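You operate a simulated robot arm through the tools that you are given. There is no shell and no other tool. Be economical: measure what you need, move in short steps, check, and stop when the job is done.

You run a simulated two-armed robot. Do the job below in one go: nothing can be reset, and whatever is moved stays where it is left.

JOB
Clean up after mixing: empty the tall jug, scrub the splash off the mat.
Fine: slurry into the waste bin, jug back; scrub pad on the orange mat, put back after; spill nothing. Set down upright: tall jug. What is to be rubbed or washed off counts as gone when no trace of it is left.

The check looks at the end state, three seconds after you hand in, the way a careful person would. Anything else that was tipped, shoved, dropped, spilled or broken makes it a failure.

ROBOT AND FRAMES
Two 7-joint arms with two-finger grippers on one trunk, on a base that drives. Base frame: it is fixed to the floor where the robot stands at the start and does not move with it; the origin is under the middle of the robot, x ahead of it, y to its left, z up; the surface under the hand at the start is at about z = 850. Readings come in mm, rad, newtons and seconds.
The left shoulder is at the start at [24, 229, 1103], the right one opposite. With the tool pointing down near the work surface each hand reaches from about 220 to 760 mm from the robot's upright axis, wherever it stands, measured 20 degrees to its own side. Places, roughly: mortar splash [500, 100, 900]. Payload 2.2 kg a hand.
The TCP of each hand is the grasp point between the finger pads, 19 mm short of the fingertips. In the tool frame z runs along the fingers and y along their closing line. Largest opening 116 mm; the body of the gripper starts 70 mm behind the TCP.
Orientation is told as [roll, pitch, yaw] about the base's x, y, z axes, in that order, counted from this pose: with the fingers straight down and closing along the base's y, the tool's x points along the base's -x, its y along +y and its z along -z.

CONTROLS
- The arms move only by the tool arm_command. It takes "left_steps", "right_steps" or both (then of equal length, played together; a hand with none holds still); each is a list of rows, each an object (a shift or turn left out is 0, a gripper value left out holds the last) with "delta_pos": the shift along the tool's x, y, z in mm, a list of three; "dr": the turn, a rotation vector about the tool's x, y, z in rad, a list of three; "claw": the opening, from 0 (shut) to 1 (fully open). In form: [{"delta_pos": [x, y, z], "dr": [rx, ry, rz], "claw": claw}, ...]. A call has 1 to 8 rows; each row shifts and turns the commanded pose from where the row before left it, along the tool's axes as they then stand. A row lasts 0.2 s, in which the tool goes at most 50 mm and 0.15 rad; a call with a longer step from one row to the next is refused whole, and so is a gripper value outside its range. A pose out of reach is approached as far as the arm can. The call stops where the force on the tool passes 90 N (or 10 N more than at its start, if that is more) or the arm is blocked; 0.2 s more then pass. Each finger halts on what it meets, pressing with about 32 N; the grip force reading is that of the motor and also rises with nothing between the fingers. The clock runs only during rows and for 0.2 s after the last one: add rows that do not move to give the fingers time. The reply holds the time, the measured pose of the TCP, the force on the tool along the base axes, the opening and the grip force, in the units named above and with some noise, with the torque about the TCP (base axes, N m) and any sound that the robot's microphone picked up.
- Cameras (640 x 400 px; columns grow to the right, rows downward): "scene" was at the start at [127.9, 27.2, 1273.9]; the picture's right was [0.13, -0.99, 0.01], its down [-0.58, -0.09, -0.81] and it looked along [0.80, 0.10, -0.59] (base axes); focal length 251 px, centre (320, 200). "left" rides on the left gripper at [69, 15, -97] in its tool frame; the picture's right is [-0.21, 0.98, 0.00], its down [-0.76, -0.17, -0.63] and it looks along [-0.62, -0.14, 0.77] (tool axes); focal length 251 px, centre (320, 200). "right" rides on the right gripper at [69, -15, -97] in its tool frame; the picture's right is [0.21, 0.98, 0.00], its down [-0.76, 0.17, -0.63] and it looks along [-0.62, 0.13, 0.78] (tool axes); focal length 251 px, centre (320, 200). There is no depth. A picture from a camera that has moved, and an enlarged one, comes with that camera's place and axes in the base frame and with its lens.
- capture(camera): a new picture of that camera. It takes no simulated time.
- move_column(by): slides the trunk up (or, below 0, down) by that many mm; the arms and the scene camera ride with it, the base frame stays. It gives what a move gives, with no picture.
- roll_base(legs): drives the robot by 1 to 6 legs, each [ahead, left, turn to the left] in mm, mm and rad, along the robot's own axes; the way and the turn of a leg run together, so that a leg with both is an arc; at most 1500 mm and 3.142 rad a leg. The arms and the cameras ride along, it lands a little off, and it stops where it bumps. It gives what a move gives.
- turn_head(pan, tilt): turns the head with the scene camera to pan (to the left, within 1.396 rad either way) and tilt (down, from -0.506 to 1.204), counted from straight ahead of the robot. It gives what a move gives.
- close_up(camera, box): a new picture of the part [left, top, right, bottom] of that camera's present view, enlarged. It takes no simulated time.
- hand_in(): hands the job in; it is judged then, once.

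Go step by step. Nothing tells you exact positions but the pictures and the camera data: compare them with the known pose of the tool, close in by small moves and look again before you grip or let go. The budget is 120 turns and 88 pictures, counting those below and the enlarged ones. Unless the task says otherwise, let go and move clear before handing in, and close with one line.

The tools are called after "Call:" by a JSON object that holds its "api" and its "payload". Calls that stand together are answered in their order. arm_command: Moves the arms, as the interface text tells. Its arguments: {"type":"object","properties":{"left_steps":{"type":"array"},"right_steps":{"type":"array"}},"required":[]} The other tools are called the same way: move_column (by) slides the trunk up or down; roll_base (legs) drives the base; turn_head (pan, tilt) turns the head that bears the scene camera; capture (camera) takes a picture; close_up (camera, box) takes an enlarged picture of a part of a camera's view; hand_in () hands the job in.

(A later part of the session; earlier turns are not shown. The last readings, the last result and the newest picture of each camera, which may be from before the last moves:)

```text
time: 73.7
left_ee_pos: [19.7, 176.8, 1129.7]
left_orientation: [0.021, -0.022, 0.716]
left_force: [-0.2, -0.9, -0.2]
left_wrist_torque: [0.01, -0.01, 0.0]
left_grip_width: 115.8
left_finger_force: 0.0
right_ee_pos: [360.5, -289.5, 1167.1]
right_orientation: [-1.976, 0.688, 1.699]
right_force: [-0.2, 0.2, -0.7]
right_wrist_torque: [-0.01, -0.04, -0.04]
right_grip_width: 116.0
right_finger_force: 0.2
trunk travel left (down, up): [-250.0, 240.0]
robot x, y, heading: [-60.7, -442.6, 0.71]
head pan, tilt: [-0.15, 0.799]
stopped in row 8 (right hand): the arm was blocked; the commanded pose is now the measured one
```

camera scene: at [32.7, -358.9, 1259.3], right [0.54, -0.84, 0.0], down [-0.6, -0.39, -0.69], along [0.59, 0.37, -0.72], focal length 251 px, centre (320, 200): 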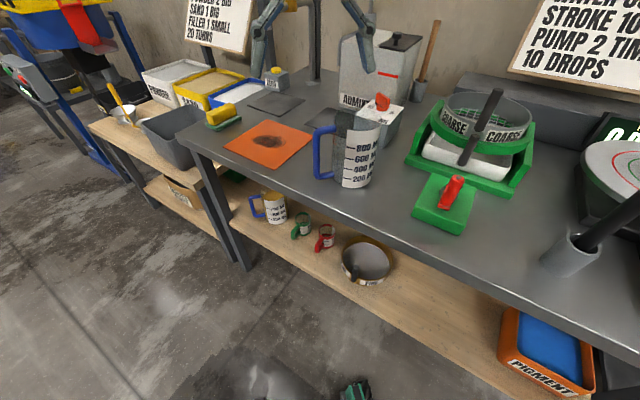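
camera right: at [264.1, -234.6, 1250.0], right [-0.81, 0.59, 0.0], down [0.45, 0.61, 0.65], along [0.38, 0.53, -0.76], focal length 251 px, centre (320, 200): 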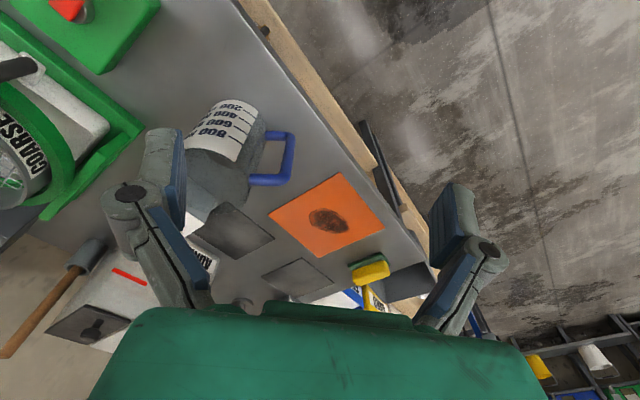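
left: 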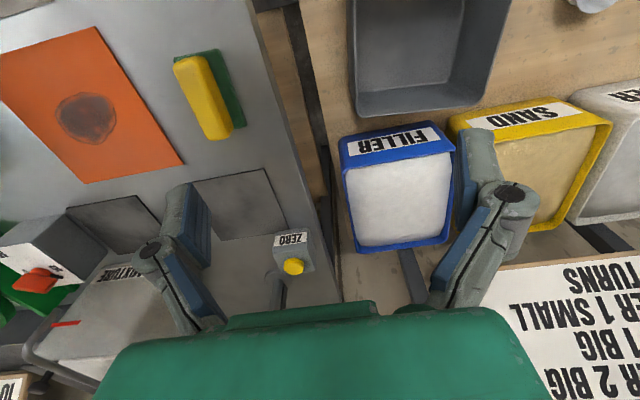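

The right arm rolls the other way (top leftward) to about -130°, so the left arm, mirrored, should pour rightward, which suits this handle. I restore the right hand, then reposition the base for a left-hand grip.

Call:
{"api": "arm_command", "payload": {"right_steps": [{"dr": [-0.06, 0, 0.135]}, {"dr": [-0.06, 0, 0.135]}, {"dr": [-0.06, 0, 0.135]}, {"dr": [-0.06, 0, 0.135]}, {"dr": [-0.06, 0, 0.135]}, {"dr": [-0.06, 0, 0.135]}, {"dr": [-0.06, 0, 0.135]}, {"dr": [-0.06, 0, 0.135]}]}}

Call:
{"api": "arm_command", "payload": {"right_steps": [{"dr": [-0.06, 0, 0.135]}, {"dr": [-0.06, 0, 0.135]}, {"dr": [-0.06, 0, 0.135]}, {"dr": [-0.06, 0, 0.135]}, {"dr": [-0.06, 0, 0.135]}, {"dr": [-0.06, 0, 0.135]}, {"dr": [-0.06, 0, 0.135]}]}}

Call:
{"api": "arm_command", "payload": {"left_steps": [{"dr": [0, -0.15, 0]}, {"dr": [0, -0.15, 0]}, {"dr": [0, -0.15, 0]}, {"dr": [0, -0.15, 0]}, {"dr": [0, -0.15, 0]}, {"dr": [0, -0.15, 0]}, {"dr": [0, -0.13, 0]}], "right_steps": [{"dr": [0, 0.15, 0]}, {"dr": [0, 0.15, 0]}, {"dr": [0, 0.15, 0]}, {"dr": [0, 0.15, 0]}, {"dr": [0, 0.15, 0]}, {"dr": [0, 0.15, 0]}, {"dr": [0, 0.15, 0]}]}}

```text
time: 75.5
left_ee_pos: [13.7, 184.1, 1125.0]
left_orientation: [0.014, -0.018, 0.716]
left_force: [-0.6, 1.5, -0.1]
left_wrist_torque: [-0.03, -0.03, -0.02]
left_grip_width: 115.8
left_finger_force: 0.1
right_ee_pos: [352.7, -279.6, 1167.5]
right_orientation: [-1.427, -0.361, 1.842]
right_force: [-0.1, 0.2, 1.1]
right_wrist_torque: [0.01, -0.01, -0.04]
right_grip_width: 115.8
right_finger_force: 0.0
trunk travel left (down, up): [-250.0, 240.0]
robot x, y, heading: [-65.9, -441.2, 0.713]
head pan, tilt: [-0.15, 0.799]
```

```text
time: 77.1
left_ee_pos: [23.5, 173.1, 1130.1]
left_orientation: [0.025, -0.019, 0.714]
left_force: [0.6, -1.1, 1.0]
left_wrist_torque: [0.01, 0.05, 0.03]
left_grip_width: 115.5
left_finger_force: 0.1
right_ee_pos: [362.9, -292.4, 1164.5]
right_orientation: [-0.344, -1.15, 1.025]
right_force: [-0.3, 0.7, -0.4]
right_wrist_torque: [0.01, -0.03, 0.07]
right_grip_width: 115.7
right_finger_force: 0.1
trunk travel left (down, up): [-250.0, 240.0]
robot x, y, heading: [-62.8, -448.1, 0.71]
head pan, tilt: [-0.15, 0.799]
```

```text
time: 78.7
left_ee_pos: [28.3, 168.2, 1130.7]
left_orientation: [0.063, -1.047, 0.658]
left_force: [0.5, -0.5, 0.0]
left_wrist_torque: [0.01, 0.01, 0.0]
left_grip_width: 116.2
left_finger_force: 0.1
right_ee_pos: [368.0, -296.9, 1165.1]
right_orientation: [-0.137, -0.12, 0.722]
right_force: [0.2, -0.4, 0.6]
right_wrist_torque: [0.01, 0.03, -0.01]
right_grip_width: 115.8
right_finger_force: 0.0
trunk travel left (down, up): [-250.0, 240.0]
robot x, y, heading: [-57.9, -446.7, 0.714]
head pan, tilt: [-0.15, 0.799]
```

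Now I bring the left hand inward and test its positive (rightward) roll.

Call:
{"api": "arm_command", "payload": {"left_steps": [{"delta_pos": [0, -45, 0]}, {"delta_pos": [0, -45, 0]}, {"delta_pos": [0, -45, 0]}, {"delta_pos": [0, -45, 0]}, {"delta_pos": [0, -45, 0]}]}}

Call:
{"api": "arm_command", "payload": {"left_steps": [{"dr": [-0.07, 0, 0.13]}, {"dr": [-0.07, 0, 0.13]}, {"dr": [-0.07, 0, 0.13]}, {"dr": [-0.07, 0, 0.13]}, {"dr": [-0.07, 0, 0.13]}, {"dr": [-0.07, 0, 0.13]}, {"dr": [-0.07, 0, 0.13]}, {"dr": [-0.07, 0, 0.13]}]}}

Call:
{"api": "arm_command", "payload": {"left_steps": [{"dr": [-0.07, 0, 0.13]}, {"dr": [-0.07, 0, 0.13]}, {"dr": [-0.07, 0, 0.13]}, {"dr": [-0.07, 0, 0.13]}, {"dr": [-0.07, 0, 0.13]}, {"dr": [-0.07, 0, 0.13]}, {"dr": [-0.07, 0, 0.13]}, {"dr": [-0.07, 0, 0.13]}]}}

```text
time: 79.9
left_ee_pos: [168.7, 71.4, 1079.5]
left_orientation: [0.008, -1.043, 0.706]
left_force: [0.7, -0.1, 0.5]
left_wrist_torque: [-0.04, -0.03, -0.03]
left_grip_width: 116.1
left_finger_force: 0.1
left hand out of reach, approached as far as the arm can: row 2, 3, 4, 5
right_ee_pos: [353.5, -280.1, 1166.5]
right_orientation: [-0.155, -0.121, 0.728]
right_force: [-1.2, 0.2, 0.2]
right_wrist_torque: [-0.07, 0.0, 0.02]
right_grip_width: 116.2
right_finger_force: 0.0
trunk travel left (down, up): [-250.0, 240.0]
robot x, y, heading: [-63.1, -440.3, 0.712]
head pan, tilt: [-0.15, 0.799]
```

```text
time: 81.7
left_ee_pos: [120.5, 150.9, 1131.3]
left_orientation: [0.812, -0.863, 0.018]
left_force: [-0.4, 0.2, -0.1]
left_wrist_torque: [0.02, -0.04, 0.01]
left_grip_width: 115.9
left_finger_force: 0.1
left hand out of reach, approached as far as the arm can: row 1, 2, 3, 4, 5, 6, 7, 8
right_ee_pos: [356.0, -283.6, 1167.6]
right_orientation: [-0.15, -0.12, 0.724]
right_force: [0.3, 0.3, 0.3]
right_wrist_torque: [0.01, -0.03, -0.02]
right_grip_width: 116.0
right_finger_force: 0.1
trunk travel left (down, up): [-250.0, 240.0]
robot x, y, heading: [-60.8, -446.0, 0.714]
head pan, tilt: [-0.15, 0.799]
```

```text
time: 83.5
left_ee_pos: [122.2, 149.2, 1133.3]
left_orientation: [0.814, -0.861, 0.014]
left_force: [-0.2, -0.7, -0.1]
left_wrist_torque: [0.01, 0.02, -0.05]
left_grip_width: 116.0
left_finger_force: 0.0
left hand out of reach, approached as far as the arm can: row 1, 2, 3, 4, 5, 6, 7, 8
right_ee_pos: [358.9, -286.1, 1167.4]
right_orientation: [-0.15, -0.122, 0.727]
right_force: [-0.1, 1.0, -0.3]
right_wrist_torque: [0.0, -0.02, 0.0]
right_grip_width: 115.7
right_finger_force: 0.0
trunk travel left (down, up): [-250.0, 240.0]
robot x, y, heading: [-58.7, -438.4, 0.711]
head pan, tilt: [-0.15, 0.799]
```

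Call:
{"api": "arm_command", "payload": {"left_steps": [{"dr": [0.07, 0, -0.13]}, {"dr": [0.07, 0, -0.13]}, {"dr": [0.07, 0, -0.13]}, {"dr": [0.07, 0, -0.13]}, {"dr": [0.07, 0, -0.13]}, {"dr": [0.07, 0, -0.13]}, {"dr": [0.07, 0, -0.13]}, {"dr": [0.07, 0, -0.13]}]}}

Call:
{"api": "arm_command", "payload": {"left_steps": [{"dr": [0.07, 0, -0.13]}, {"dr": [0.07, 0, -0.13]}, {"dr": [0.07, 0, -0.13]}, {"dr": [0.07, 0, -0.13]}, {"dr": [0.07, 0, -0.13]}, {"dr": [0.07, 0, -0.13]}, {"dr": [0.07, 0, -0.13]}, {"dr": [0.07, 0, -0.13]}]}}

Call:
{"api": "arm_command", "payload": {"left_steps": [{"delta_pos": [0, 45, 0]}, {"delta_pos": [0, 45, 0]}, {"dr": [0, 0.15, 0]}, {"dr": [0, 0.15, 0]}, {"dr": [0, 0.15, 0]}, {"dr": [0, 0.15, 0]}, {"dr": [0, 0.15, 0]}, {"dr": [0, 0.15, 0]}]}}

```text
time: 85.3
left_ee_pos: [121.9, 149.1, 1132.5]
left_orientation: [-1.009, -0.731, 1.552]
left_force: [-0.5, -0.3, 0.0]
left_wrist_torque: [-0.01, 0.01, -0.02]
left_grip_width: 116.0
left_finger_force: 0.1
right_ee_pos: [356.6, -284.3, 1167.4]
right_orientation: [-0.15, -0.12, 0.727]
right_force: [0.6, -0.6, 0.7]
right_wrist_torque: [-0.01, 0.0, 0.03]
right_grip_width: 116.1
right_finger_force: 0.1
trunk travel left (down, up): [-250.0, 240.0]
robot x, y, heading: [-60.9, -442.4, 0.718]
head pan, tilt: [-0.15, 0.799]
```

```text
time: 87.1
left_ee_pos: [122.2, 150.2, 1131.9]
left_orientation: [-1.683, 0.277, 1.778]
left_force: [-0.7, 0.0, -0.2]
left_wrist_torque: [-0.02, 0.02, -0.05]
left_grip_width: 115.9
left_finger_force: 0.0
right_ee_pos: [356.5, -284.1, 1166.3]
right_orientation: [-0.15, -0.119, 0.725]
right_force: [0.3, 0.6, -0.2]
right_wrist_torque: [0.0, 0.0, 0.03]
right_grip_width: 116.1
right_finger_force: 0.0
trunk travel left (down, up): [-250.0, 240.0]
robot x, y, heading: [-61.2, -445.6, 0.716]
head pan, tilt: [-0.15, 0.799]
```

```text
time: 88.9
left_ee_pos: [136.8, 128.2, 1045.3]
left_orientation: [-1.851, 0.084, 0.878]
left_force: [1.4, 0.3, 0.1]
left_wrist_torque: [-0.01, 0.02, -0.04]
left_grip_width: 116.1
left_finger_force: 0.0
right_ee_pos: [357.5, -284.7, 1165.2]
right_orientation: [-0.15, -0.12, 0.727]
right_force: [0.3, 0.4, -0.4]
right_wrist_torque: [0.02, -0.01, 0.02]
right_grip_width: 115.9
right_finger_force: 0.1
trunk travel left (down, up): [-250.0, 240.0]
robot x, y, heading: [-59.5, -443.7, 0.72]
head pan, tilt: [-0.15, 0.799]
```

The left arm rolls less, so I test tipping forward instead: the right hand from straight down to pointing back toward the robot.

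Call:
{"api": "arm_command", "payload": {"right_steps": [{"dr": [0, 0.15, 0]}, {"dr": [0, 0.15, 0]}, {"dr": [0, 0.15, 0]}, {"dr": [0, 0.15, 0]}, {"dr": [0, 0.15, 0]}, {"dr": [0, 0.15, 0]}, {"dr": [0, 0.15, 0]}, {"dr": [0, 0.15, 0]}]}}

```text
time: 90.7
left_ee_pos: [138.0, 127.5, 1046.7]
left_orientation: [-1.853, 0.085, 0.881]
left_force: [0.1, 1.1, -0.8]
left_wrist_torque: [-0.02, -0.01, 0.01]
left_grip_width: 116.0
left_finger_force: 0.0
right_ee_pos: [357.1, -284.5, 1167.8]
right_orientation: [-0.2, 0.719, 0.574]
right_force: [-0.7, -0.3, -0.5]
right_wrist_torque: [0.0, 0.01, -0.01]
right_grip_width: 116.1
right_finger_force: 0.1
right hand out of reach, approached as far as the arm can: row 7, 8
trunk travel left (down, up): [-250.0, 240.0]
robot x, y, heading: [-62.5, -443.6, 0.713]
head pan, tilt: [-0.15, 0.799]
```

Forward tip reaches only about 41°, so I'll pour with the right hand rolling left (134° confirmed). I restore both hands: right to 25° below horizontal, left to its previous attitude.

Call:
{"api": "arm_command", "payload": {"left_steps": [{"dr": [0, -0.15, 0]}, {"dr": [0, -0.15, 0]}, {"dr": [0, -0.15, 0]}, {"dr": [0, -0.15, 0]}, {"dr": [0, -0.15, 0]}, {"dr": [0, -0.15, 0]}, {"dr": [-0.07, 0, 0.13]}, {"dr": [-0.07, 0, 0.13]}], "right_steps": [{"dr": [0, -0.15, 0]}, {"dr": [0, -0.15, 0]}, {"dr": [0, -0.15, 0]}, {"dr": [0, -0.15, 0]}, {"dr": [0, -0.15, 0]}, {"dr": [0, -0.15, 0]}, {"dr": [0, -0.15, 0]}, {"dr": [0, -0.15, 0]}]}}

Call:
{"api": "arm_command", "payload": {"left_steps": [{"dr": [-0.07, 0, 0.13]}, {"dr": [-0.07, 0, 0.13]}, {"dr": [-0.07, 0, 0.13]}, {"dr": [-0.07, 0, 0.13]}, {"dr": [-0.07, 0, 0.13]}, {"dr": [-0.07, 0, 0.13]}, {"dr": [-0.07, 0, 0.13]}, {"dr": [-0.07, 0, 0.13]}], "right_steps": [{"dr": [0, -0.15, 0]}, {"dr": [0, -0.15, 0]}, {"dr": [0, -0.15, 0]}, {"dr": [0, -0.15, 0]}, {}, {}, {}, {}]}}

```text
time: 92.5
left_ee_pos: [136.8, 127.6, 1047.0]
left_orientation: [-1.54, 0.01, 1.787]
left_force: [0.5, -0.2, -0.2]
left_wrist_torque: [0.01, 0.0, 0.01]
left_grip_width: 116.1
left_finger_force: 0.1
right_ee_pos: [357.2, -285.0, 1166.7]
right_orientation: [-0.165, -0.471, 0.785]
right_force: [0.7, 0.2, 0.1]
right_wrist_torque: [0.0, 0.01, 0.0]
right_grip_width: 115.9
right_finger_force: 0.0
trunk travel left (down, up): [-250.0, 240.0]
robot x, y, heading: [-60.0, -439.7, 0.717]
head pan, tilt: [-0.15, 0.799]
```

```text
time: 94.3
left_ee_pos: [139.2, 125.4, 1046.4]
left_orientation: [-0.672, -0.929, 1.288]
left_force: [-0.2, 0.0, 0.6]
left_wrist_torque: [0.01, 0.01, 0.01]
left_grip_width: 115.8
left_finger_force: 0.0
right_ee_pos: [359.4, -288.4, 1166.6]
right_orientation: [-0.296, -1.053, 0.966]
right_force: [0.7, -0.7, -0.3]
right_wrist_torque: [-0.03, 0.01, 0.03]
right_grip_width: 115.9
right_finger_force: 0.1
trunk travel left (down, up): [-250.0, 240.0]
robot x, y, heading: [-60.8, -438.1, 0.713]
head pan, tilt: [-0.15, 0.799]
```

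Call:
{"api": "arm_command", "payload": {"left_steps": [{"dr": [0, 0, 0.145]}, {"dr": [0, 0, 0.145]}, {"dr": [0, 0, 0.145]}, {"dr": [0, 0.15, 0]}, {"dr": [0, 0.15, 0]}, {"dr": [0, 0.15, 0]}, {"dr": [0, 0.15, 0]}, {"dr": [0, 0.15, 0]}], "right_steps": [{"dr": [0, 0, 0.082]}, {"dr": [0, 0, 0.082]}, {}, {}, {}, {}, {}, {}]}}

Call:
{"api": "move_column", "payload": {"by": -120}}

Call:
{"api": "roll_base", "payload": {"legs": [[57, 17, 0]]}}

Call:
{"api": "capture", "payload": {"camera": "right"}}

Call:
{"api": "capture", "payload": {"camera": "scene"}}

```text
time: 96.1
left_ee_pos: [139.1, 127.9, 1045.6]
left_orientation: [0.0, -0.332, 0.507]
left_force: [-0.5, 0.3, 0.1]
left_wrist_torque: [-0.04, 0.01, 0.01]
left_grip_width: 116.1
left_finger_force: 0.1
right_ee_pos: [358.7, -285.9, 1166.0]
right_orientation: [-0.008, -1.078, 0.636]
right_force: [0.9, 0.2, 0.8]
right_wrist_torque: [0.02, -0.01, 0.02]
right_grip_width: 116.0
right_finger_force: 0.0
trunk travel left (down, up): [-250.0, 240.0]
robot x, y, heading: [-61.1, -441.5, 0.715]
head pan, tilt: [-0.15, 0.799]
```

```text
time: 97.6
left_ee_pos: [137.4, 126.6, 928.2]
left_orientation: [-0.005, -0.335, 0.509]
left_force: [-0.2, -0.4, -0.5]
left_wrist_torque: [-0.06, -0.01, 0.0]
left_grip_width: 115.9
left_finger_force: 0.0
right_ee_pos: [357.9, -286.7, 1047.0]
right_orientation: [-0.004, -1.079, 0.635]
right_force: [-0.2, 0.1, -0.6]
right_wrist_torque: [0.03, 0.0, 0.02]
right_grip_width: 116.0
right_finger_force: 0.0
trunk travel left (down, up): [-130.0, 360.0]
robot x, y, heading: [-57.8, -444.7, 0.709]
head pan, tilt: [-0.15, 0.799]
```

```text
time: 98.6
left_ee_pos: [178.3, 171.6, 926.8]
left_orientation: [0.005, -0.329, 0.507]
left_force: [0.4, 0.1, 1.1]
left_wrist_torque: [0.05, 0.05, 0.02]
left_grip_width: 115.8
left_finger_force: 0.1
right_ee_pos: [397.9, -242.1, 1044.3]
right_orientation: [0.011, -1.076, 0.62]
right_force: [0.0, 0.0, 0.2]
right_wrist_torque: [0.04, 0.01, 0.02]
right_grip_width: 116.1
right_finger_force: 0.1
trunk travel left (down, up): [-130.0, 360.0]
robot x, y, heading: [-25.3, -397.8, 0.714]
head pan, tilt: [-0.15, 0.799]
```

```text
54 pictures are left
camera right: at [312.1, -324.1, 1029.8], right [-0.66, 0.73, -0.18], down [-0.25, 0.02, 0.97], along [0.71, 0.68, 0.17], focal length 251 px, centre (320, 200)
```

right: 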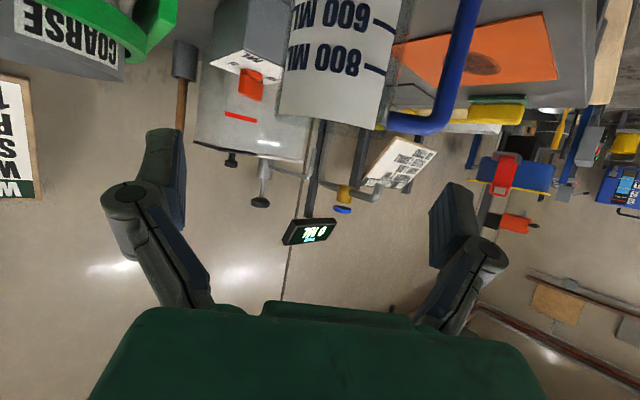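

```text
53 pictures are left
camera scene: at [77.6, -327.9, 1139.0], right [0.54, -0.84, -0.01], down [-0.61, -0.38, -0.69], along [0.58, 0.37, -0.72], focal length 251 px, centre (320, 200)
```

scene: 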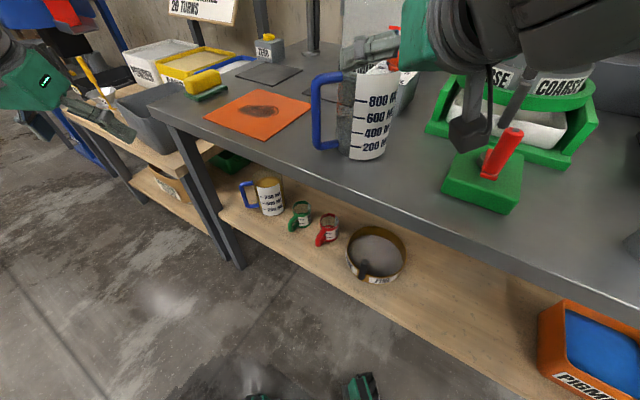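

The jug axis estimate (484,-170) is confirmed by the wrist camera. I line the hand up with it and advance part way.

Call:
{"api": "arm_command", "payload": {"right_steps": [{"delta_pos": [25, 4.3, 0], "claw": 1}, {"delta_pos": [25, 4.3, 0]}, {"delta_pos": [0, 0, 30]}, {"delta_pos": [0, 0, 30]}, {}]}}

Call:
{"api": "capture", "payload": {"camera": "right"}}

Call:
{"api": "capture", "payload": {"camera": "scene"}}

```text
time: 99.8
left_ee_pos: [169.3, 176.0, 927.8]
left_orientation: [-0.003, -0.338, 0.51]
left_force: [-0.6, 0.4, 0.3]
left_wrist_torque: [-0.01, -0.03, -0.02]
left_grip_width: 116.2
left_finger_force: 0.0
right_ee_pos: [406.3, -209.7, 975.7]
right_orientation: [-0.006, -1.08, 0.635]
right_force: [-0.4, 0.5, 0.1]
right_wrist_torque: [0.0, -0.03, -0.02]
right_grip_width: 116.1
right_finger_force: 0.1
right hand out of reach, approached as far as the arm can: row 2
trunk travel left (down, up): [-130.0, 360.0]
robot x, y, heading: [-25.6, -396.9, 0.717]
head pan, tilt: [-0.15, 0.799]
```

```text
52 pictures are left
camera right: at [320.8, -291.3, 961.5], right [-0.66, 0.73, -0.19], down [-0.26, 0.02, 0.96], along [0.71, 0.68, 0.18], focal length 251 px, centre (320, 200)
```

right: 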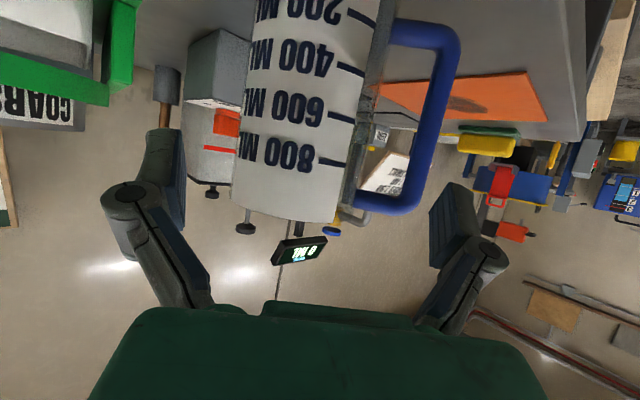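

```text
51 pictures are left
camera scene: at [70.3, -322.5, 1139.4], right [0.54, -0.84, 0.0], down [-0.61, -0.39, -0.7], along [0.59, 0.37, -0.72], focal length 251 px, centre (320, 200)
```

scene: 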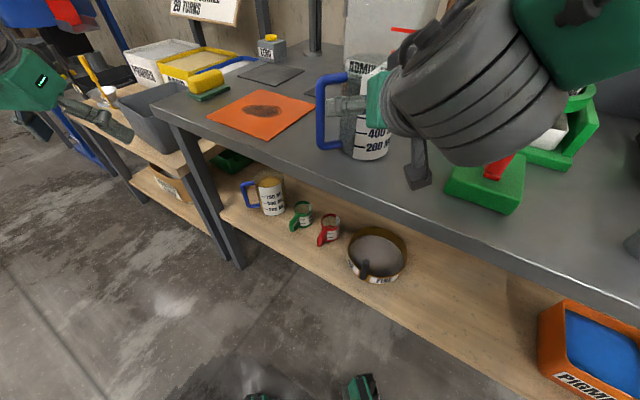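

Call:
{"api": "arm_command", "payload": {"right_steps": [{"delta_pos": [0, -7, 0]}, {"delta_pos": [0, -7, 0]}, {"delta_pos": [0, 0, 20]}, {"delta_pos": [0, 0, 20]}, {}]}}

Call:
{"api": "capture", "payload": {"camera": "right"}}

```text
time: 101.0
left_ee_pos: [172.4, 172.0, 926.9]
left_orientation: [0.001, -0.336, 0.507]
left_force: [-0.2, 0.0, 0.1]
left_wrist_torque: [0.01, 0.05, 0.01]
left_grip_width: 115.8
left_finger_force: 0.1
right_ee_pos: [448.9, -203.4, 957.7]
right_orientation: [0.0, -1.078, 0.63]
right_force: [0.9, -0.1, -0.4]
right_wrist_torque: [-0.03, 0.02, 0.0]
right_grip_width: 115.8
right_finger_force: 0.1
trunk travel left (down, up): [-130.0, 360.0]
robot x, y, heading: [-24.6, -392.7, 0.716]
head pan, tilt: [-0.15, 0.799]
```

```text
50 pictures are left
camera right: at [362.7, -286.1, 942.8], right [-0.66, 0.73, -0.19], down [-0.26, 0.02, 0.97], along [0.71, 0.68, 0.18], focal length 251 px, centre (320, 200)
```

right: 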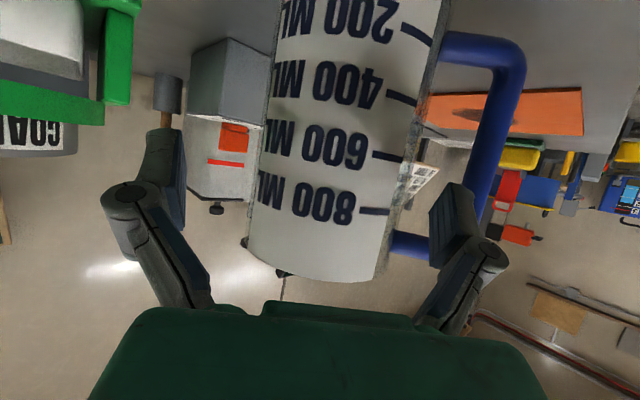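

Call:
{"api": "arm_command", "payload": {"right_steps": [{"delta_pos": [3, 3, 14]}, {"delta_pos": [3, 3, 14]}, {"delta_pos": [0, 0, 15]}, {"delta_pos": [0, 0, 14]}, {}]}}

Call:
{"api": "capture", "payload": {"camera": "right"}}

Call:
{"api": "close_up", "payload": {"camera": "scene", "box": [290, 50, 450, 190]}}

```text
time: 102.2
left_ee_pos: [174.0, 172.7, 928.0]
left_orientation: [-0.001, -0.334, 0.505]
left_force: [0.2, 0.6, 1.0]
left_wrist_torque: [0.01, 0.02, 0.01]
left_grip_width: 116.1
left_finger_force: 0.0
right_ee_pos: [482.9, -172.2, 924.1]
right_orientation: [0.0, -1.079, 0.631]
right_force: [-0.4, 0.2, 0.3]
right_wrist_torque: [-0.01, 0.0, -0.04]
right_grip_width: 115.9
right_finger_force: 0.0
trunk travel left (down, up): [-130.0, 360.0]
robot x, y, heading: [-24.5, -396.0, 0.718]
head pan, tilt: [-0.15, 0.799]
```

```text
49 pictures are left
camera right: at [397.1, -252.3, 909.6], right [-0.66, 0.73, -0.19], down [-0.26, 0.02, 0.97], along [0.71, 0.68, 0.18], focal length 251 px, centre (320, 200)
```

right: 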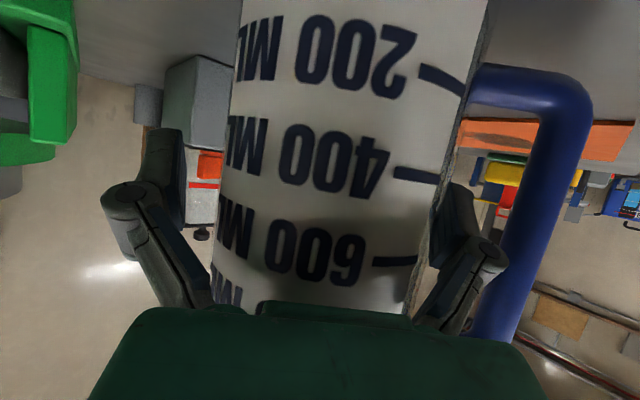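

```text
2.86 times, centred on (370, 120) of scene
camera zoom: at [73.1, -324.1, 1139.3], right [0.54, -0.84, 0.0], down [-0.61, -0.39, -0.69], along [0.59, 0.37, -0.72], focal length 718 px, centre (177, 429)
```

zoom: 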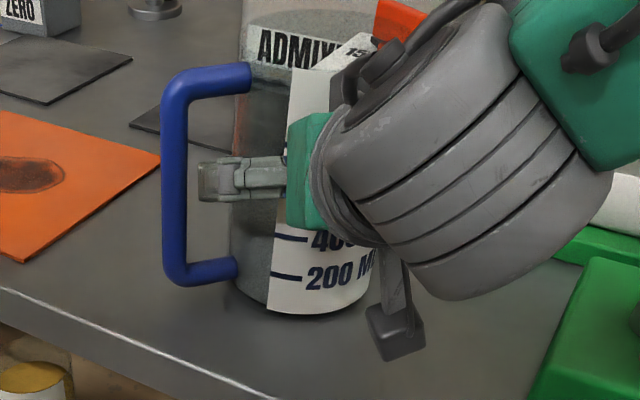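

The fingers straddle the jug, the left one inside the handle loop. I centre by 3 mm and close.

Call:
{"api": "arm_command", "payload": {"right_steps": [{"delta_pos": [0, 3, 0]}, {"claw": 0.7}, {"claw": 0.6}, {"claw": 0.5}, {"claw": 0.5}, {}]}}

```text
time: 103.6
left_ee_pos: [170.9, 174.8, 927.2]
left_orientation: [-0.001, -0.335, 0.508]
left_force: [0.8, -0.5, -0.1]
left_wrist_torque: [0.04, 0.02, 0.01]
left_grip_width: 116.1
left_finger_force: 0.1
right_ee_pos: [481.7, -167.6, 925.3]
right_orientation: [-0.001, -1.08, 0.63]
right_force: [-1.8, 0.5, 4.4]
right_wrist_torque: [0.03, -0.08, -0.02]
right_grip_width: 101.7
right_finger_force: 31.9
trunk travel left (down, up): [-130.0, 360.0]
robot x, y, heading: [-21.9, -393.3, 0.715]
head pan, tilt: [-0.15, 0.799]
```

Gripped at about 102 mm. I lift slightly and check the hold.

Call:
{"api": "arm_command", "payload": {"right_steps": [{"claw": 0.3}, {"delta_pos": [-13, 0, -7]}, {"delta_pos": [-13, 0, -7]}, {"delta_pos": [-13, 0, -7]}, {}]}}

Call:
{"api": "capture", "payload": {"camera": "scene"}}

```text
time: 104.8
left_ee_pos: [174.2, 173.8, 926.5]
left_orientation: [-0.001, -0.334, 0.509]
left_force: [0.3, -0.4, -0.3]
left_wrist_torque: [-0.02, -0.03, 0.0]
left_grip_width: 116.3
left_finger_force: 0.1
right_ee_pos: [480.8, -166.4, 968.5]
right_orientation: [0.0, -1.075, 0.628]
right_force: [-0.1, -0.1, -5.1]
right_wrist_torque: [-0.03, 0.02, -0.04]
right_grip_width: 101.9
right_finger_force: 31.7
trunk travel left (down, up): [-130.0, 360.0]
robot x, y, heading: [-24.0, -392.6, 0.712]
head pan, tilt: [-0.15, 0.799]
```

```text
47 pictures are left
camera scene: at [73.7, -323.4, 1139.0], right [0.54, -0.84, 0.0], down [-0.61, -0.39, -0.69], along [0.59, 0.37, -0.72], focal length 251 px, centre (320, 200)
```

scene: 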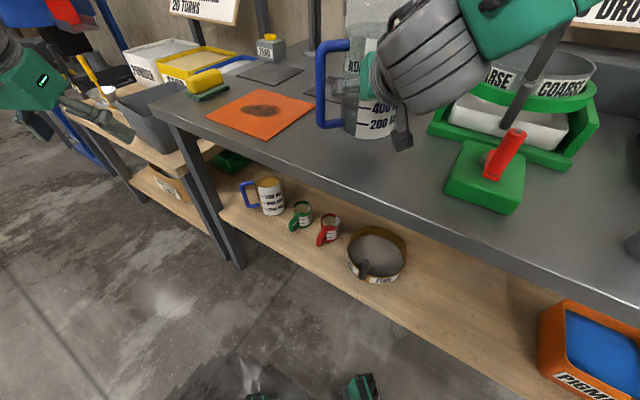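

The jug is held upright and weighs about 5 N. I raise the trunk and drive so that the jug comes over the left side, near the bin.

Call:
{"api": "move_column", "payload": {"by": 110}}

Call:
{"api": "roll_base", "payload": {"legs": [[250, 274, 0], [250, 275, 0]]}}

Call:
{"api": "turn_head", "payload": {"pan": -0.15, "tilt": 0.75}}

Call:
{"api": "capture", "payload": {"camera": "scene"}}

Call:
{"api": "capture", "payload": {"camera": "left"}}

```text
time: 106.2
left_ee_pos: [173.6, 172.3, 1037.5]
left_orientation: [0.001, -0.334, 0.508]
left_force: [0.7, 0.6, 0.0]
left_wrist_torque: [-0.01, -0.04, 0.01]
left_grip_width: 115.8
left_finger_force: 0.1
right_ee_pos: [481.0, -168.4, 1078.3]
right_orientation: [0.001, -1.076, 0.628]
right_force: [0.2, 0.0, -4.7]
right_wrist_torque: [-0.02, -0.03, 0.02]
right_grip_width: 101.7
right_finger_force: 31.9
trunk travel left (down, up): [-240.0, 250.0]
robot x, y, heading: [-25.7, -394.2, 0.716]
head pan, tilt: [-0.15, 0.799]
```

```text
time: 110.5
left_ee_pos: [188.0, 918.8, 1034.9]
left_orientation: [-0.007, -0.336, 0.517]
left_force: [-0.5, -0.1, 0.2]
left_wrist_torque: [-0.02, -0.01, -0.06]
left_grip_width: 115.8
left_finger_force: 0.0
right_ee_pos: [499.1, 580.2, 1079.6]
right_orientation: [-0.013, -1.079, 0.648]
right_force: [-0.5, 1.4, -4.6]
right_wrist_torque: [-0.04, -0.03, -0.06]
right_grip_width: 101.3
right_finger_force: 32.4
trunk travel left (down, up): [-240.0, 250.0]
robot x, y, heading: [-0.9, 346.9, 0.728]
head pan, tilt: [-0.15, 0.799]
```

```text
time: 111.2
left_ee_pos: [192.6, 913.3, 1039.3]
left_orientation: [0.002, -0.337, 0.513]
left_force: [0.5, 0.3, 0.6]
left_wrist_torque: [0.01, 0.01, 0.0]
left_grip_width: 116.0
left_finger_force: 0.0
right_ee_pos: [502.6, 573.1, 1079.7]
right_orientation: [0.005, -1.08, 0.632]
right_force: [-0.4, 0.2, -4.5]
right_wrist_torque: [-0.01, 0.01, -0.01]
right_grip_width: 101.6
right_finger_force: 32.2
trunk travel left (down, up): [-240.0, 250.0]
robot x, y, heading: [0.1, 349.8, 0.721]
head pan, tilt: [-0.15, 0.75]
```

```text
46 pictures are left
camera scene: at [102.4, 415.0, 1252.9], right [0.54, -0.84, 0.0], down [-0.58, -0.37, -0.73], along [0.61, 0.39, -0.69], focal length 251 px, centre (320, 200)
```

scene: 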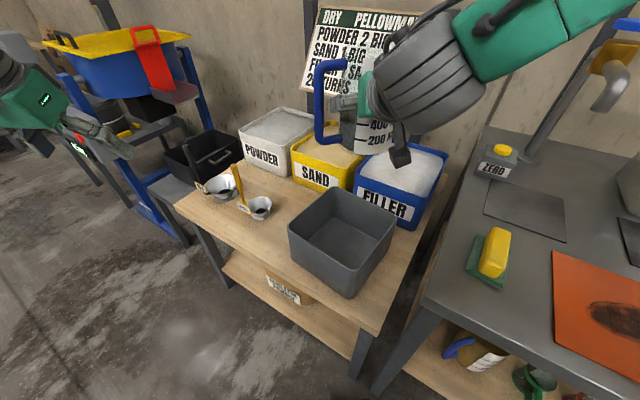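

```text
45 pictures are left
camera left: at [99.7, 877.0, 1107.6], right [-0.3, 0.95, 0.07], down [0.52, 0.1, 0.85], along [0.8, 0.29, -0.53], focal length 251 px, centre (320, 200)
```

left: 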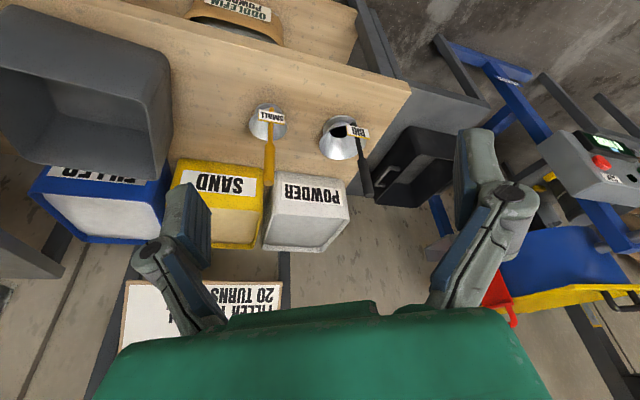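

The bin opening spans about x 412–625, y 490–715, rim z≈745. I shift the hand so the pouring lip ends up over its centre and lower the trunk.

Call:
{"api": "arm_command", "payload": {"right_steps": [{"delta_pos": [-3, -10, 6]}, {"delta_pos": [-3, -11, 6]}, {"delta_pos": [-3, -11, 5]}, {"delta_pos": [-3, -10, 5]}, {}]}}

Call:
{"api": "move_column", "payload": {"by": -165}}

Call:
{"api": "capture", "payload": {"camera": "scene"}}

```text
time: 112.4
left_ee_pos: [188.5, 917.4, 1037.8]
left_orientation: [-0.004, -0.338, 0.515]
left_force: [0.5, -0.2, 0.8]
left_wrist_torque: [-0.03, 0.01, 0.03]
left_grip_width: 115.9
left_finger_force: 0.0
right_ee_pos: [542.6, 558.2, 1080.8]
right_orientation: [-0.008, -1.081, 0.645]
right_force: [-0.1, 1.0, -4.9]
right_wrist_torque: [-0.02, 0.0, 0.01]
right_grip_width: 100.9
right_finger_force: 32.1
trunk travel left (down, up): [-240.0, 250.0]
robot x, y, heading: [-3.8, 348.2, 0.721]
head pan, tilt: [-0.15, 0.75]
```

```text
time: 114.2
left_ee_pos: [189.7, 913.9, 874.2]
left_orientation: [-0.001, -0.337, 0.513]
left_force: [0.4, -0.1, -0.4]
left_wrist_torque: [-0.03, -0.03, 0.0]
left_grip_width: 115.8
left_finger_force: 0.0
right_ee_pos: [544.5, 555.0, 916.9]
right_orientation: [-0.001, -1.081, 0.638]
right_force: [-0.8, -0.1, -4.9]
right_wrist_torque: [-0.01, 0.06, -0.01]
right_grip_width: 100.9
right_finger_force: 32.2
trunk travel left (down, up): [-75.0, 415.0]
robot x, y, heading: [-0.1, 344.1, 0.723]
head pan, tilt: [-0.15, 0.75]
```

```text
44 pictures are left
camera scene: at [98.2, 418.1, 1088.2], right [0.54, -0.84, 0.0], down [-0.58, -0.37, -0.73], along [0.61, 0.39, -0.69], focal length 251 px, centre (320, 200)
```

scene: 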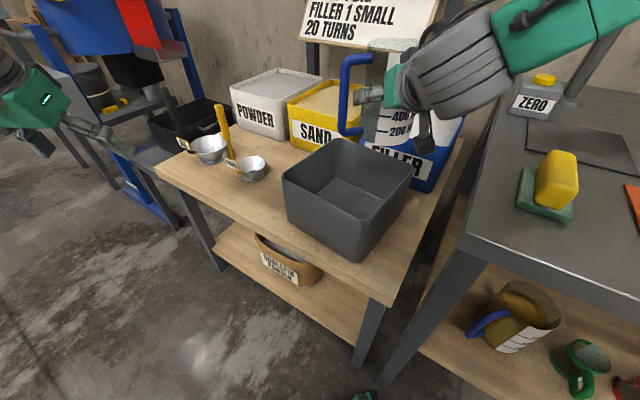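

The jug is above the bin. I begin tilting leftward, slowing as it comes to the pour.

Call:
{"api": "arm_command", "payload": {"right_steps": [{"dr": [0.05, 0, -0.09]}, {"dr": [0.05, 0, -0.09]}, {"dr": [0.05, 0, -0.09]}, {"dr": [0.05, 0, -0.09]}, {"dr": [0.05, 0, -0.09]}, {"dr": [0.05, 0, -0.09]}, {"dr": [0.05, 0, -0.09]}, {}]}}

Call:
{"api": "capture", "payload": {"camera": "scene"}}

```text
time: 116.0
left_ee_pos: [188.5, 914.1, 873.4]
left_orientation: [-0.005, -0.337, 0.515]
left_force: [0.3, 1.2, 0.1]
left_wrist_torque: [0.0, 0.0, 0.02]
left_grip_width: 115.9
left_finger_force: 0.1
right_ee_pos: [544.6, 556.2, 916.5]
right_orientation: [-1.087, -0.724, 1.519]
right_force: [0.4, -0.3, -4.7]
right_wrist_torque: [-0.05, -0.01, 0.01]
right_grip_width: 101.2
right_finger_force: 32.1
trunk travel left (down, up): [-75.0, 415.0]
robot x, y, heading: [-3.0, 346.3, 0.719]
head pan, tilt: [-0.15, 0.75]
```

```text
43 pictures are left
camera scene: at [97.3, 419.1, 1088.1], right [0.54, -0.84, 0.0], down [-0.58, -0.37, -0.73], along [0.61, 0.39, -0.68], focal length 251 px, centre (320, 200)
```

scene: 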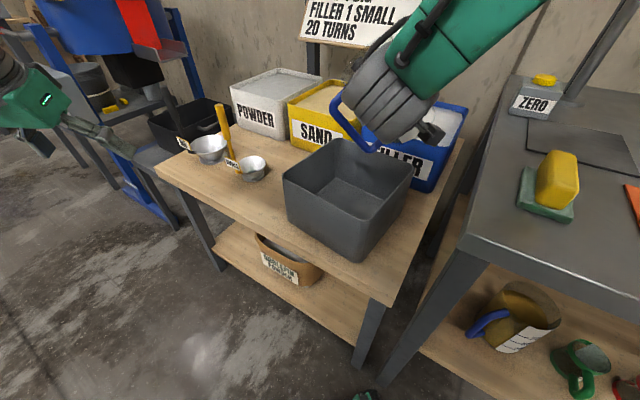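

Call:
{"api": "arm_command", "payload": {"right_steps": [{"dr": [0.03, 0, -0.055]}, {"dr": [0.03, 0, -0.055]}, {"dr": [0.03, 0, -0.055]}, {"dr": [0.03, 0, -0.055]}, {"dr": [0.03, 0, -0.055]}, {"dr": [0.03, 0, -0.055]}, {"dr": [0.03, 0, -0.055]}, {}]}}

Call:
{"api": "close_up", "payload": {"camera": "scene", "box": [260, 50, 480, 270]}}

```text
time: 117.8
left_ee_pos: [188.5, 915.3, 873.8]
left_orientation: [-0.005, -0.337, 0.515]
left_force: [-0.7, 0.6, -1.3]
left_wrist_torque: [-0.02, -0.01, -0.03]
left_grip_width: 116.0
left_finger_force: 0.1
right_ee_pos: [543.9, 557.1, 917.1]
right_orientation: [-1.378, -0.362, 1.671]
right_force: [0.0, 0.4, -5.2]
right_wrist_torque: [0.0, 0.0, 0.02]
right_grip_width: 100.7
right_finger_force: 31.6
trunk travel left (down, up): [-75.0, 415.0]
robot x, y, heading: [0.5, 345.9, 0.72]
head pan, tilt: [-0.15, 0.75]
```

```text
1.82 times, centred on (370, 160) of scene
camera zoom: at [95.1, 422.1, 1088.0], right [0.57, -0.82, 0.0], down [-0.56, -0.39, -0.73], along [0.6, 0.42, -0.69], focal length 457 px, centre (229, 273)
```

zoom: 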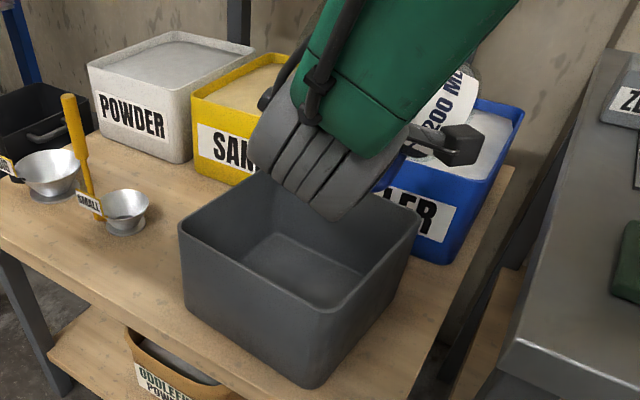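

About 66° tilted, weight unchanged. I continue slowly.

Call:
{"api": "arm_command", "payload": {"right_steps": [{"dr": [0.03, 0, -0.055]}, {"dr": [0.03, 0, -0.055]}, {"dr": [0.03, 0, -0.055]}, {"dr": [0.03, 0, -0.055]}, {"dr": [0.03, 0, -0.055]}, {"dr": [0.03, 0, -0.055]}, {}, {}]}}

Call:
{"api": "close_up", "payload": {"camera": "scene", "box": [260, 50, 480, 270]}}

```text
time: 119.7
left_ee_pos: [188.1, 915.5, 873.3]
left_orientation: [-0.003, -0.337, 0.515]
left_force: [0.0, -0.1, 0.1]
left_wrist_torque: [0.01, 0.02, -0.03]
left_grip_width: 116.1
left_finger_force: 0.1
right_ee_pos: [554.2, 549.5, 930.8]
right_orientation: [-1.558, -0.087, 1.682]
right_force: [-0.3, 0.1, -3.2]
right_wrist_torque: [0.01, 0.0, 0.02]
right_grip_width: 100.5
right_finger_force: 32.0
trunk travel left (down, up): [-75.0, 415.0]
robot x, y, heading: [-5.9, 344.4, 0.72]
head pan, tilt: [-0.15, 0.75]
```

```text
1.82 times, centred on (370, 160) of scene
camera zoom: at [93.4, 422.3, 1086.1], right [0.58, -0.81, 0.0], down [-0.57, -0.41, -0.71], along [0.58, 0.41, -0.7], focal length 457 px, centre (229, 273)
```

zoom: 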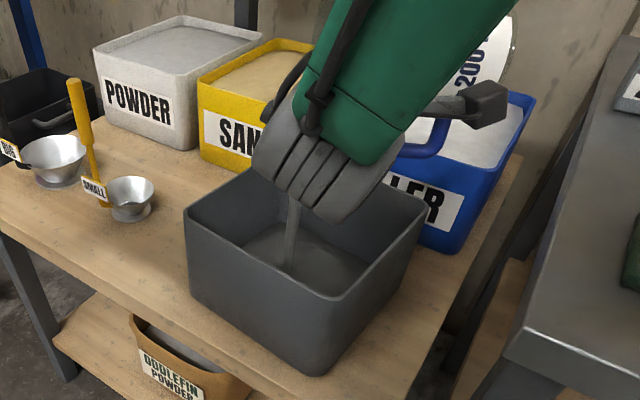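

The stream falls in the middle of the bin. I let it run and tilt further.

Call:
{"api": "arm_command", "payload": {"right_steps": [{}, {}, {"dr": [0.03, 0, -0.055]}, {"dr": [0.03, 0, -0.055]}, {"dr": [0.03, 0, -0.055]}, {"dr": [0.03, 0, -0.055]}, {}, {}]}}

Call:
{"api": "arm_command", "payload": {"right_steps": [{"dr": [0.03, 0, -0.055]}, {"dr": [0.03, 0, -0.055]}, {"dr": [0.03, 0, -0.055]}, {"dr": [0.03, 0, -0.055]}, {}, {}, {}, {}]}}

Call:
{"api": "close_up", "payload": {"camera": "scene", "box": [260, 50, 480, 270]}}

```text
time: 121.5
left_ee_pos: [189.0, 915.1, 873.5]
left_orientation: [-0.004, -0.337, 0.515]
left_force: [0.7, 0.9, 1.4]
left_wrist_torque: [-0.03, 0.01, 0.0]
left_grip_width: 115.9
left_finger_force: 0.0
right_ee_pos: [557.6, 545.2, 933.6]
right_orientation: [-1.673, 0.122, 1.661]
right_force: [0.2, -0.1, -0.5]
right_wrist_torque: [-0.01, 0.03, -0.02]
right_grip_width: 100.4
right_finger_force: 32.2
trunk travel left (down, up): [-75.0, 415.0]
robot x, y, heading: [-2.9, 346.7, 0.721]
head pan, tilt: [-0.15, 0.75]
```

```text
time: 123.5
left_ee_pos: [186.0, 913.4, 875.4]
left_orientation: [-0.001, -0.342, 0.515]
left_force: [-0.3, -0.6, 0.4]
left_wrist_torque: [-0.02, -0.03, -0.02]
left_grip_width: 115.6
left_finger_force: 0.1
right_ee_pos: [565.0, 536.0, 932.5]
right_orientation: [-1.786, 0.332, 1.607]
right_force: [-0.1, -0.6, -1.5]
right_wrist_torque: [-0.03, -0.01, 0.02]
right_grip_width: 100.5
right_finger_force: 31.7
trunk travel left (down, up): [-75.0, 415.0]
robot x, y, heading: [-5.7, 343.9, 0.721]
head pan, tilt: [-0.15, 0.75]
stopped in row 8 (right hand): the arm was blocked; the commanded pose is now the measured one
```

```text
1.82 times, centred on (370, 160) of scene
camera zoom: at [96.6, 418.8, 1088.3], right [0.54, -0.84, 0.0], down [-0.58, -0.37, -0.73], along [0.61, 0.39, -0.68], focal length 457 px, centre (229, 273)
```

zoom: 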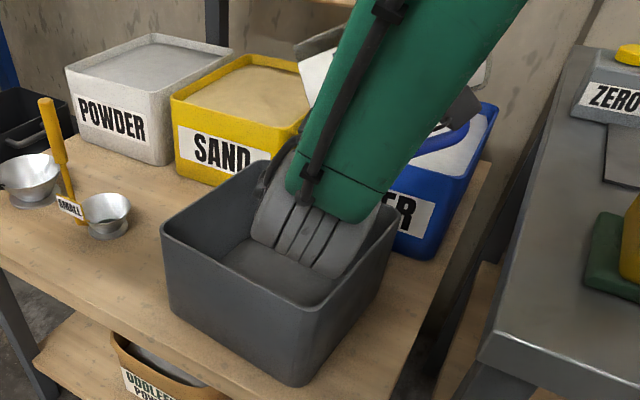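

Tilted about 112°, and the weight has dropped to around 1 N. I let it drip out and look.

Call:
{"api": "arm_command", "payload": {"right_steps": [{}, {}, {}, {}, {}, {}, {}, {}]}}

Call:
{"api": "capture", "payload": {"camera": "right"}}

```text
time: 125.2
left_ee_pos: [187.0, 912.9, 874.5]
left_orientation: [-0.002, -0.341, 0.515]
left_force: [0.0, -0.5, 0.6]
left_wrist_torque: [-0.01, -0.04, 0.01]
left_grip_width: 116.3
left_finger_force: 0.0
right_ee_pos: [563.7, 537.9, 931.7]
right_orientation: [-1.789, 0.33, 1.608]
right_force: [-0.4, -1.0, -1.2]
right_wrist_torque: [0.0, 0.02, 0.02]
right_grip_width: 99.6
right_finger_force: 32.1
trunk travel left (down, up): [-75.0, 415.0]
robot x, y, heading: [-1.5, 347.4, 0.722]
head pan, tilt: [-0.15, 0.75]
```

```text
39 pictures are left
camera right: at [469.1, 465.6, 949.9], right [0.23, -0.5, -0.83], down [-0.6, 0.6, -0.53], along [0.76, 0.62, -0.17], focal length 251 px, centre (320, 200)
```

right: 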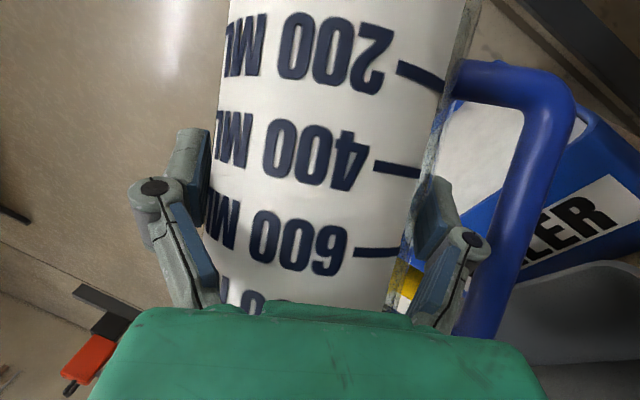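

Call:
{"api": "arm_command", "payload": {"right_steps": [{"dr": [0.03, 0, -0.06]}, {"dr": [0.03, 0, -0.06]}, {"dr": [0.03, 0, -0.06]}, {"dr": [0.03, 0, -0.06]}, {}, {}]}}

Call:
{"api": "close_up", "payload": {"camera": "scene", "box": [260, 50, 480, 270]}}

```text
time: 126.8
left_ee_pos: [185.9, 910.9, 877.2]
left_orientation: [-0.002, -0.345, 0.513]
left_force: [0.3, 0.3, -0.3]
left_wrist_torque: [0.02, 0.02, 0.0]
left_grip_width: 116.1
left_finger_force: 0.0
right_ee_pos: [581.8, 514.6, 946.2]
right_orientation: [-1.902, 0.498, 1.5]
right_force: [-0.3, -0.6, -1.6]
right_wrist_torque: [-0.02, 0.0, 0.01]
right_grip_width: 100.3
right_finger_force: 31.8
trunk travel left (down, up): [-75.0, 415.0]
robot x, y, heading: [-3.5, 345.6, 0.724]
head pan, tilt: [-0.15, 0.75]
stopped in row 6 (right hand): the arm was blocked; the commanded pose is now the measured one
```

```text
1.82 times, centred on (370, 160) of scene
camera zoom: at [96.7, 418.7, 1088.3], right [0.54, -0.84, 0.0], down [-0.58, -0.37, -0.73], along [0.61, 0.39, -0.68], focal length 457 px, centre (229, 273)
```

zoom: 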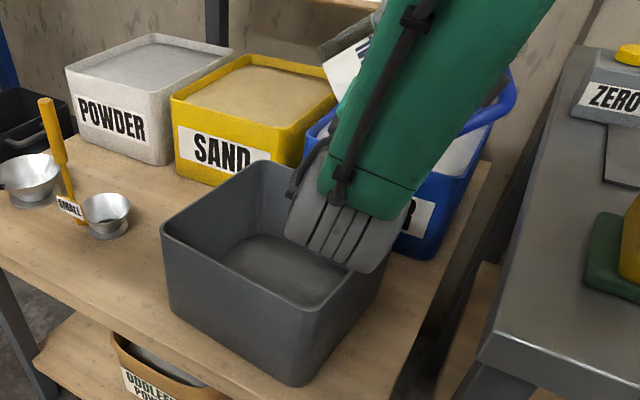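

Tilted 124° now and it should be empty. I wait briefly and roll back upright over the bin.

Call:
{"api": "arm_command", "payload": {"right_steps": [{}, {}, {}, {}, {}]}}

Call:
{"api": "arm_command", "payload": {"right_steps": [{"dr": [-0.055, 0, 0.1]}, {"dr": [-0.055, 0, 0.1]}, {"dr": [-0.055, 0, 0.1]}, {"dr": [-0.055, 0, 0.1]}, {"dr": [-0.055, 0, 0.1]}, {"dr": [-0.055, 0, 0.1]}, {"dr": [-0.055, 0, 0.1]}, {"dr": [-0.055, 0, 0.1]}]}}

Call:
{"api": "arm_command", "payload": {"right_steps": [{"dr": [-0.055, 0, 0.1]}, {"dr": [-0.055, 0, 0.1]}, {"dr": [-0.055, 0, 0.1]}, {"dr": [-0.055, 0, 0.1]}, {"dr": [-0.055, 0, 0.1]}, {"dr": [-0.055, 0, 0.1]}, {"dr": [-0.055, 0, 0.1]}, {"dr": [-0.055, 0, 0.1]}]}}

Call:
{"api": "capture", "payload": {"camera": "scene"}}

```text
time: 128.1
left_ee_pos: [185.0, 912.1, 875.8]
left_orientation: [0.0, -0.34, 0.515]
left_force: [-0.3, -0.7, -0.1]
left_wrist_torque: [0.02, 0.02, 0.01]
left_grip_width: 116.0
left_finger_force: 0.1
right_ee_pos: [580.7, 517.1, 947.2]
right_orientation: [-1.904, 0.496, 1.505]
right_force: [0.0, 0.3, -2.5]
right_wrist_torque: [0.01, 0.02, -0.01]
right_grip_width: 99.8
right_finger_force: 32.5
trunk travel left (down, up): [-75.0, 415.0]
robot x, y, heading: [-2.6, 345.5, 0.723]
head pan, tilt: [-0.15, 0.75]
```

```text
time: 129.8
left_ee_pos: [183.7, 911.5, 876.4]
left_orientation: [-0.002, -0.346, 0.515]
left_force: [0.2, 0.7, -0.6]
left_wrist_torque: [0.0, -0.02, 0.03]
left_grip_width: 116.1
left_finger_force: 0.1
right_ee_pos: [578.3, 519.8, 947.2]
right_orientation: [-1.436, -0.291, 1.584]
right_force: [0.6, -0.7, -1.8]
right_wrist_torque: [-0.01, 0.01, 0.03]
right_grip_width: 99.7
right_finger_force: 32.1
trunk travel left (down, up): [-75.0, 415.0]
robot x, y, heading: [-0.8, 345.3, 0.725]
head pan, tilt: [-0.15, 0.75]
```

```text
time: 131.7
left_ee_pos: [186.6, 911.1, 875.8]
left_orientation: [-0.001, -0.342, 0.514]
left_force: [0.3, -0.3, -0.4]
left_wrist_torque: [0.01, 0.03, -0.01]
left_grip_width: 115.9
left_finger_force: 0.1
right_ee_pos: [580.5, 516.0, 946.1]
right_orientation: [-0.647, -0.996, 1.085]
right_force: [0.0, -0.3, -2.3]
right_wrist_torque: [-0.03, 0.01, 0.03]
right_grip_width: 100.0
right_finger_force: 32.5
trunk travel left (down, up): [-75.0, 415.0]
robot x, y, heading: [-3.7, 346.3, 0.723]
head pan, tilt: [-0.15, 0.75]
```

```text
37 pictures are left
camera scene: at [97.9, 417.6, 1088.2], right [0.54, -0.84, 0.0], down [-0.58, -0.37, -0.73], along [0.61, 0.39, -0.68], focal length 251 px, centre (320, 200)
```

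scene: 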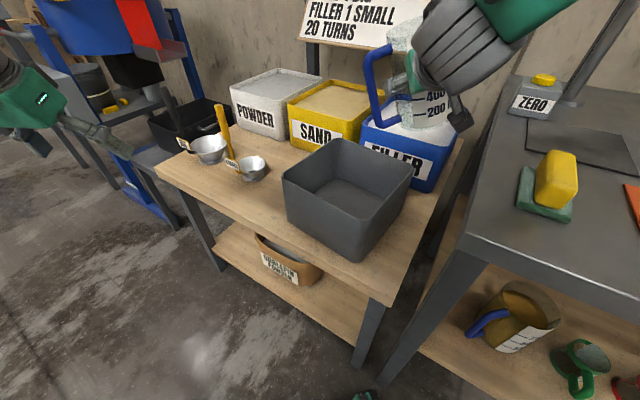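

Call:
{"api": "arm_command", "payload": {"right_steps": [{"dr": [-0.053, 0, 0.099]}, {"dr": [-0.053, 0, 0.099]}, {"dr": [-0.054, 0, 0.099]}, {}]}}

Call:
{"api": "move_column", "payload": {"by": 165}}

Call:
{"api": "close_up", "payload": {"camera": "scene", "box": [300, 60, 480, 220]}}

```text
time: 132.7
left_ee_pos: [185.8, 911.0, 877.2]
left_orientation: [0.001, -0.341, 0.512]
left_force: [0.1, -0.1, -0.4]
left_wrist_torque: [0.01, -0.02, 0.01]
left_grip_width: 115.9
left_finger_force: 0.1
right_ee_pos: [580.3, 516.6, 946.4]
right_orientation: [0.002, -1.091, 0.522]
right_force: [-0.3, -0.1, -1.2]
right_wrist_torque: [-0.05, -0.01, 0.01]
right_grip_width: 99.5
right_finger_force: 31.9
trunk travel left (down, up): [-75.0, 415.0]
robot x, y, heading: [-1.6, 343.5, 0.717]
head pan, tilt: [-0.15, 0.75]
```

```text
time: 134.5
left_ee_pos: [186.7, 911.0, 1040.9]
left_orientation: [-0.001, -0.342, 0.513]
left_force: [0.2, -0.2, 0.1]
left_wrist_torque: [0.0, -0.01, -0.01]
left_grip_width: 115.9
left_finger_force: 0.0
right_ee_pos: [581.0, 515.7, 1111.6]
right_orientation: [-0.002, -1.09, 0.526]
right_force: [-0.7, 0.6, -1.6]
right_wrist_torque: [0.01, 0.0, -0.01]
right_grip_width: 99.8
right_finger_force: 32.0
trunk travel left (down, up): [-240.0, 250.0]
robot x, y, heading: [-2.4, 346.7, 0.725]
head pan, tilt: [-0.15, 0.75]
```

```text
2.50 times, centred on (390, 140) of scene
camera zoom: at [98.2, 418.3, 1253.1], right [0.54, -0.84, 0.0], down [-0.58, -0.37, -0.73], along [0.61, 0.39, -0.68], focal length 628 px, centre (145, 350)
```

zoom: 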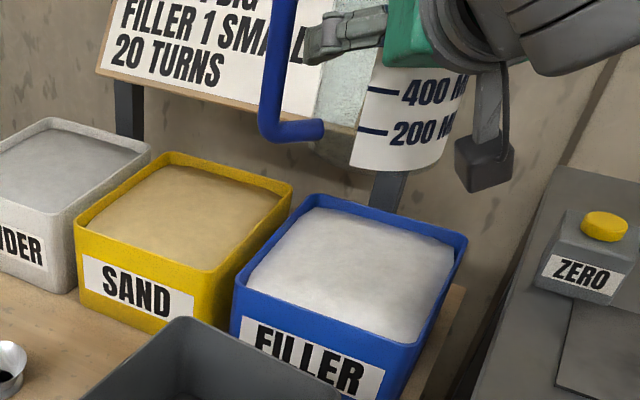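

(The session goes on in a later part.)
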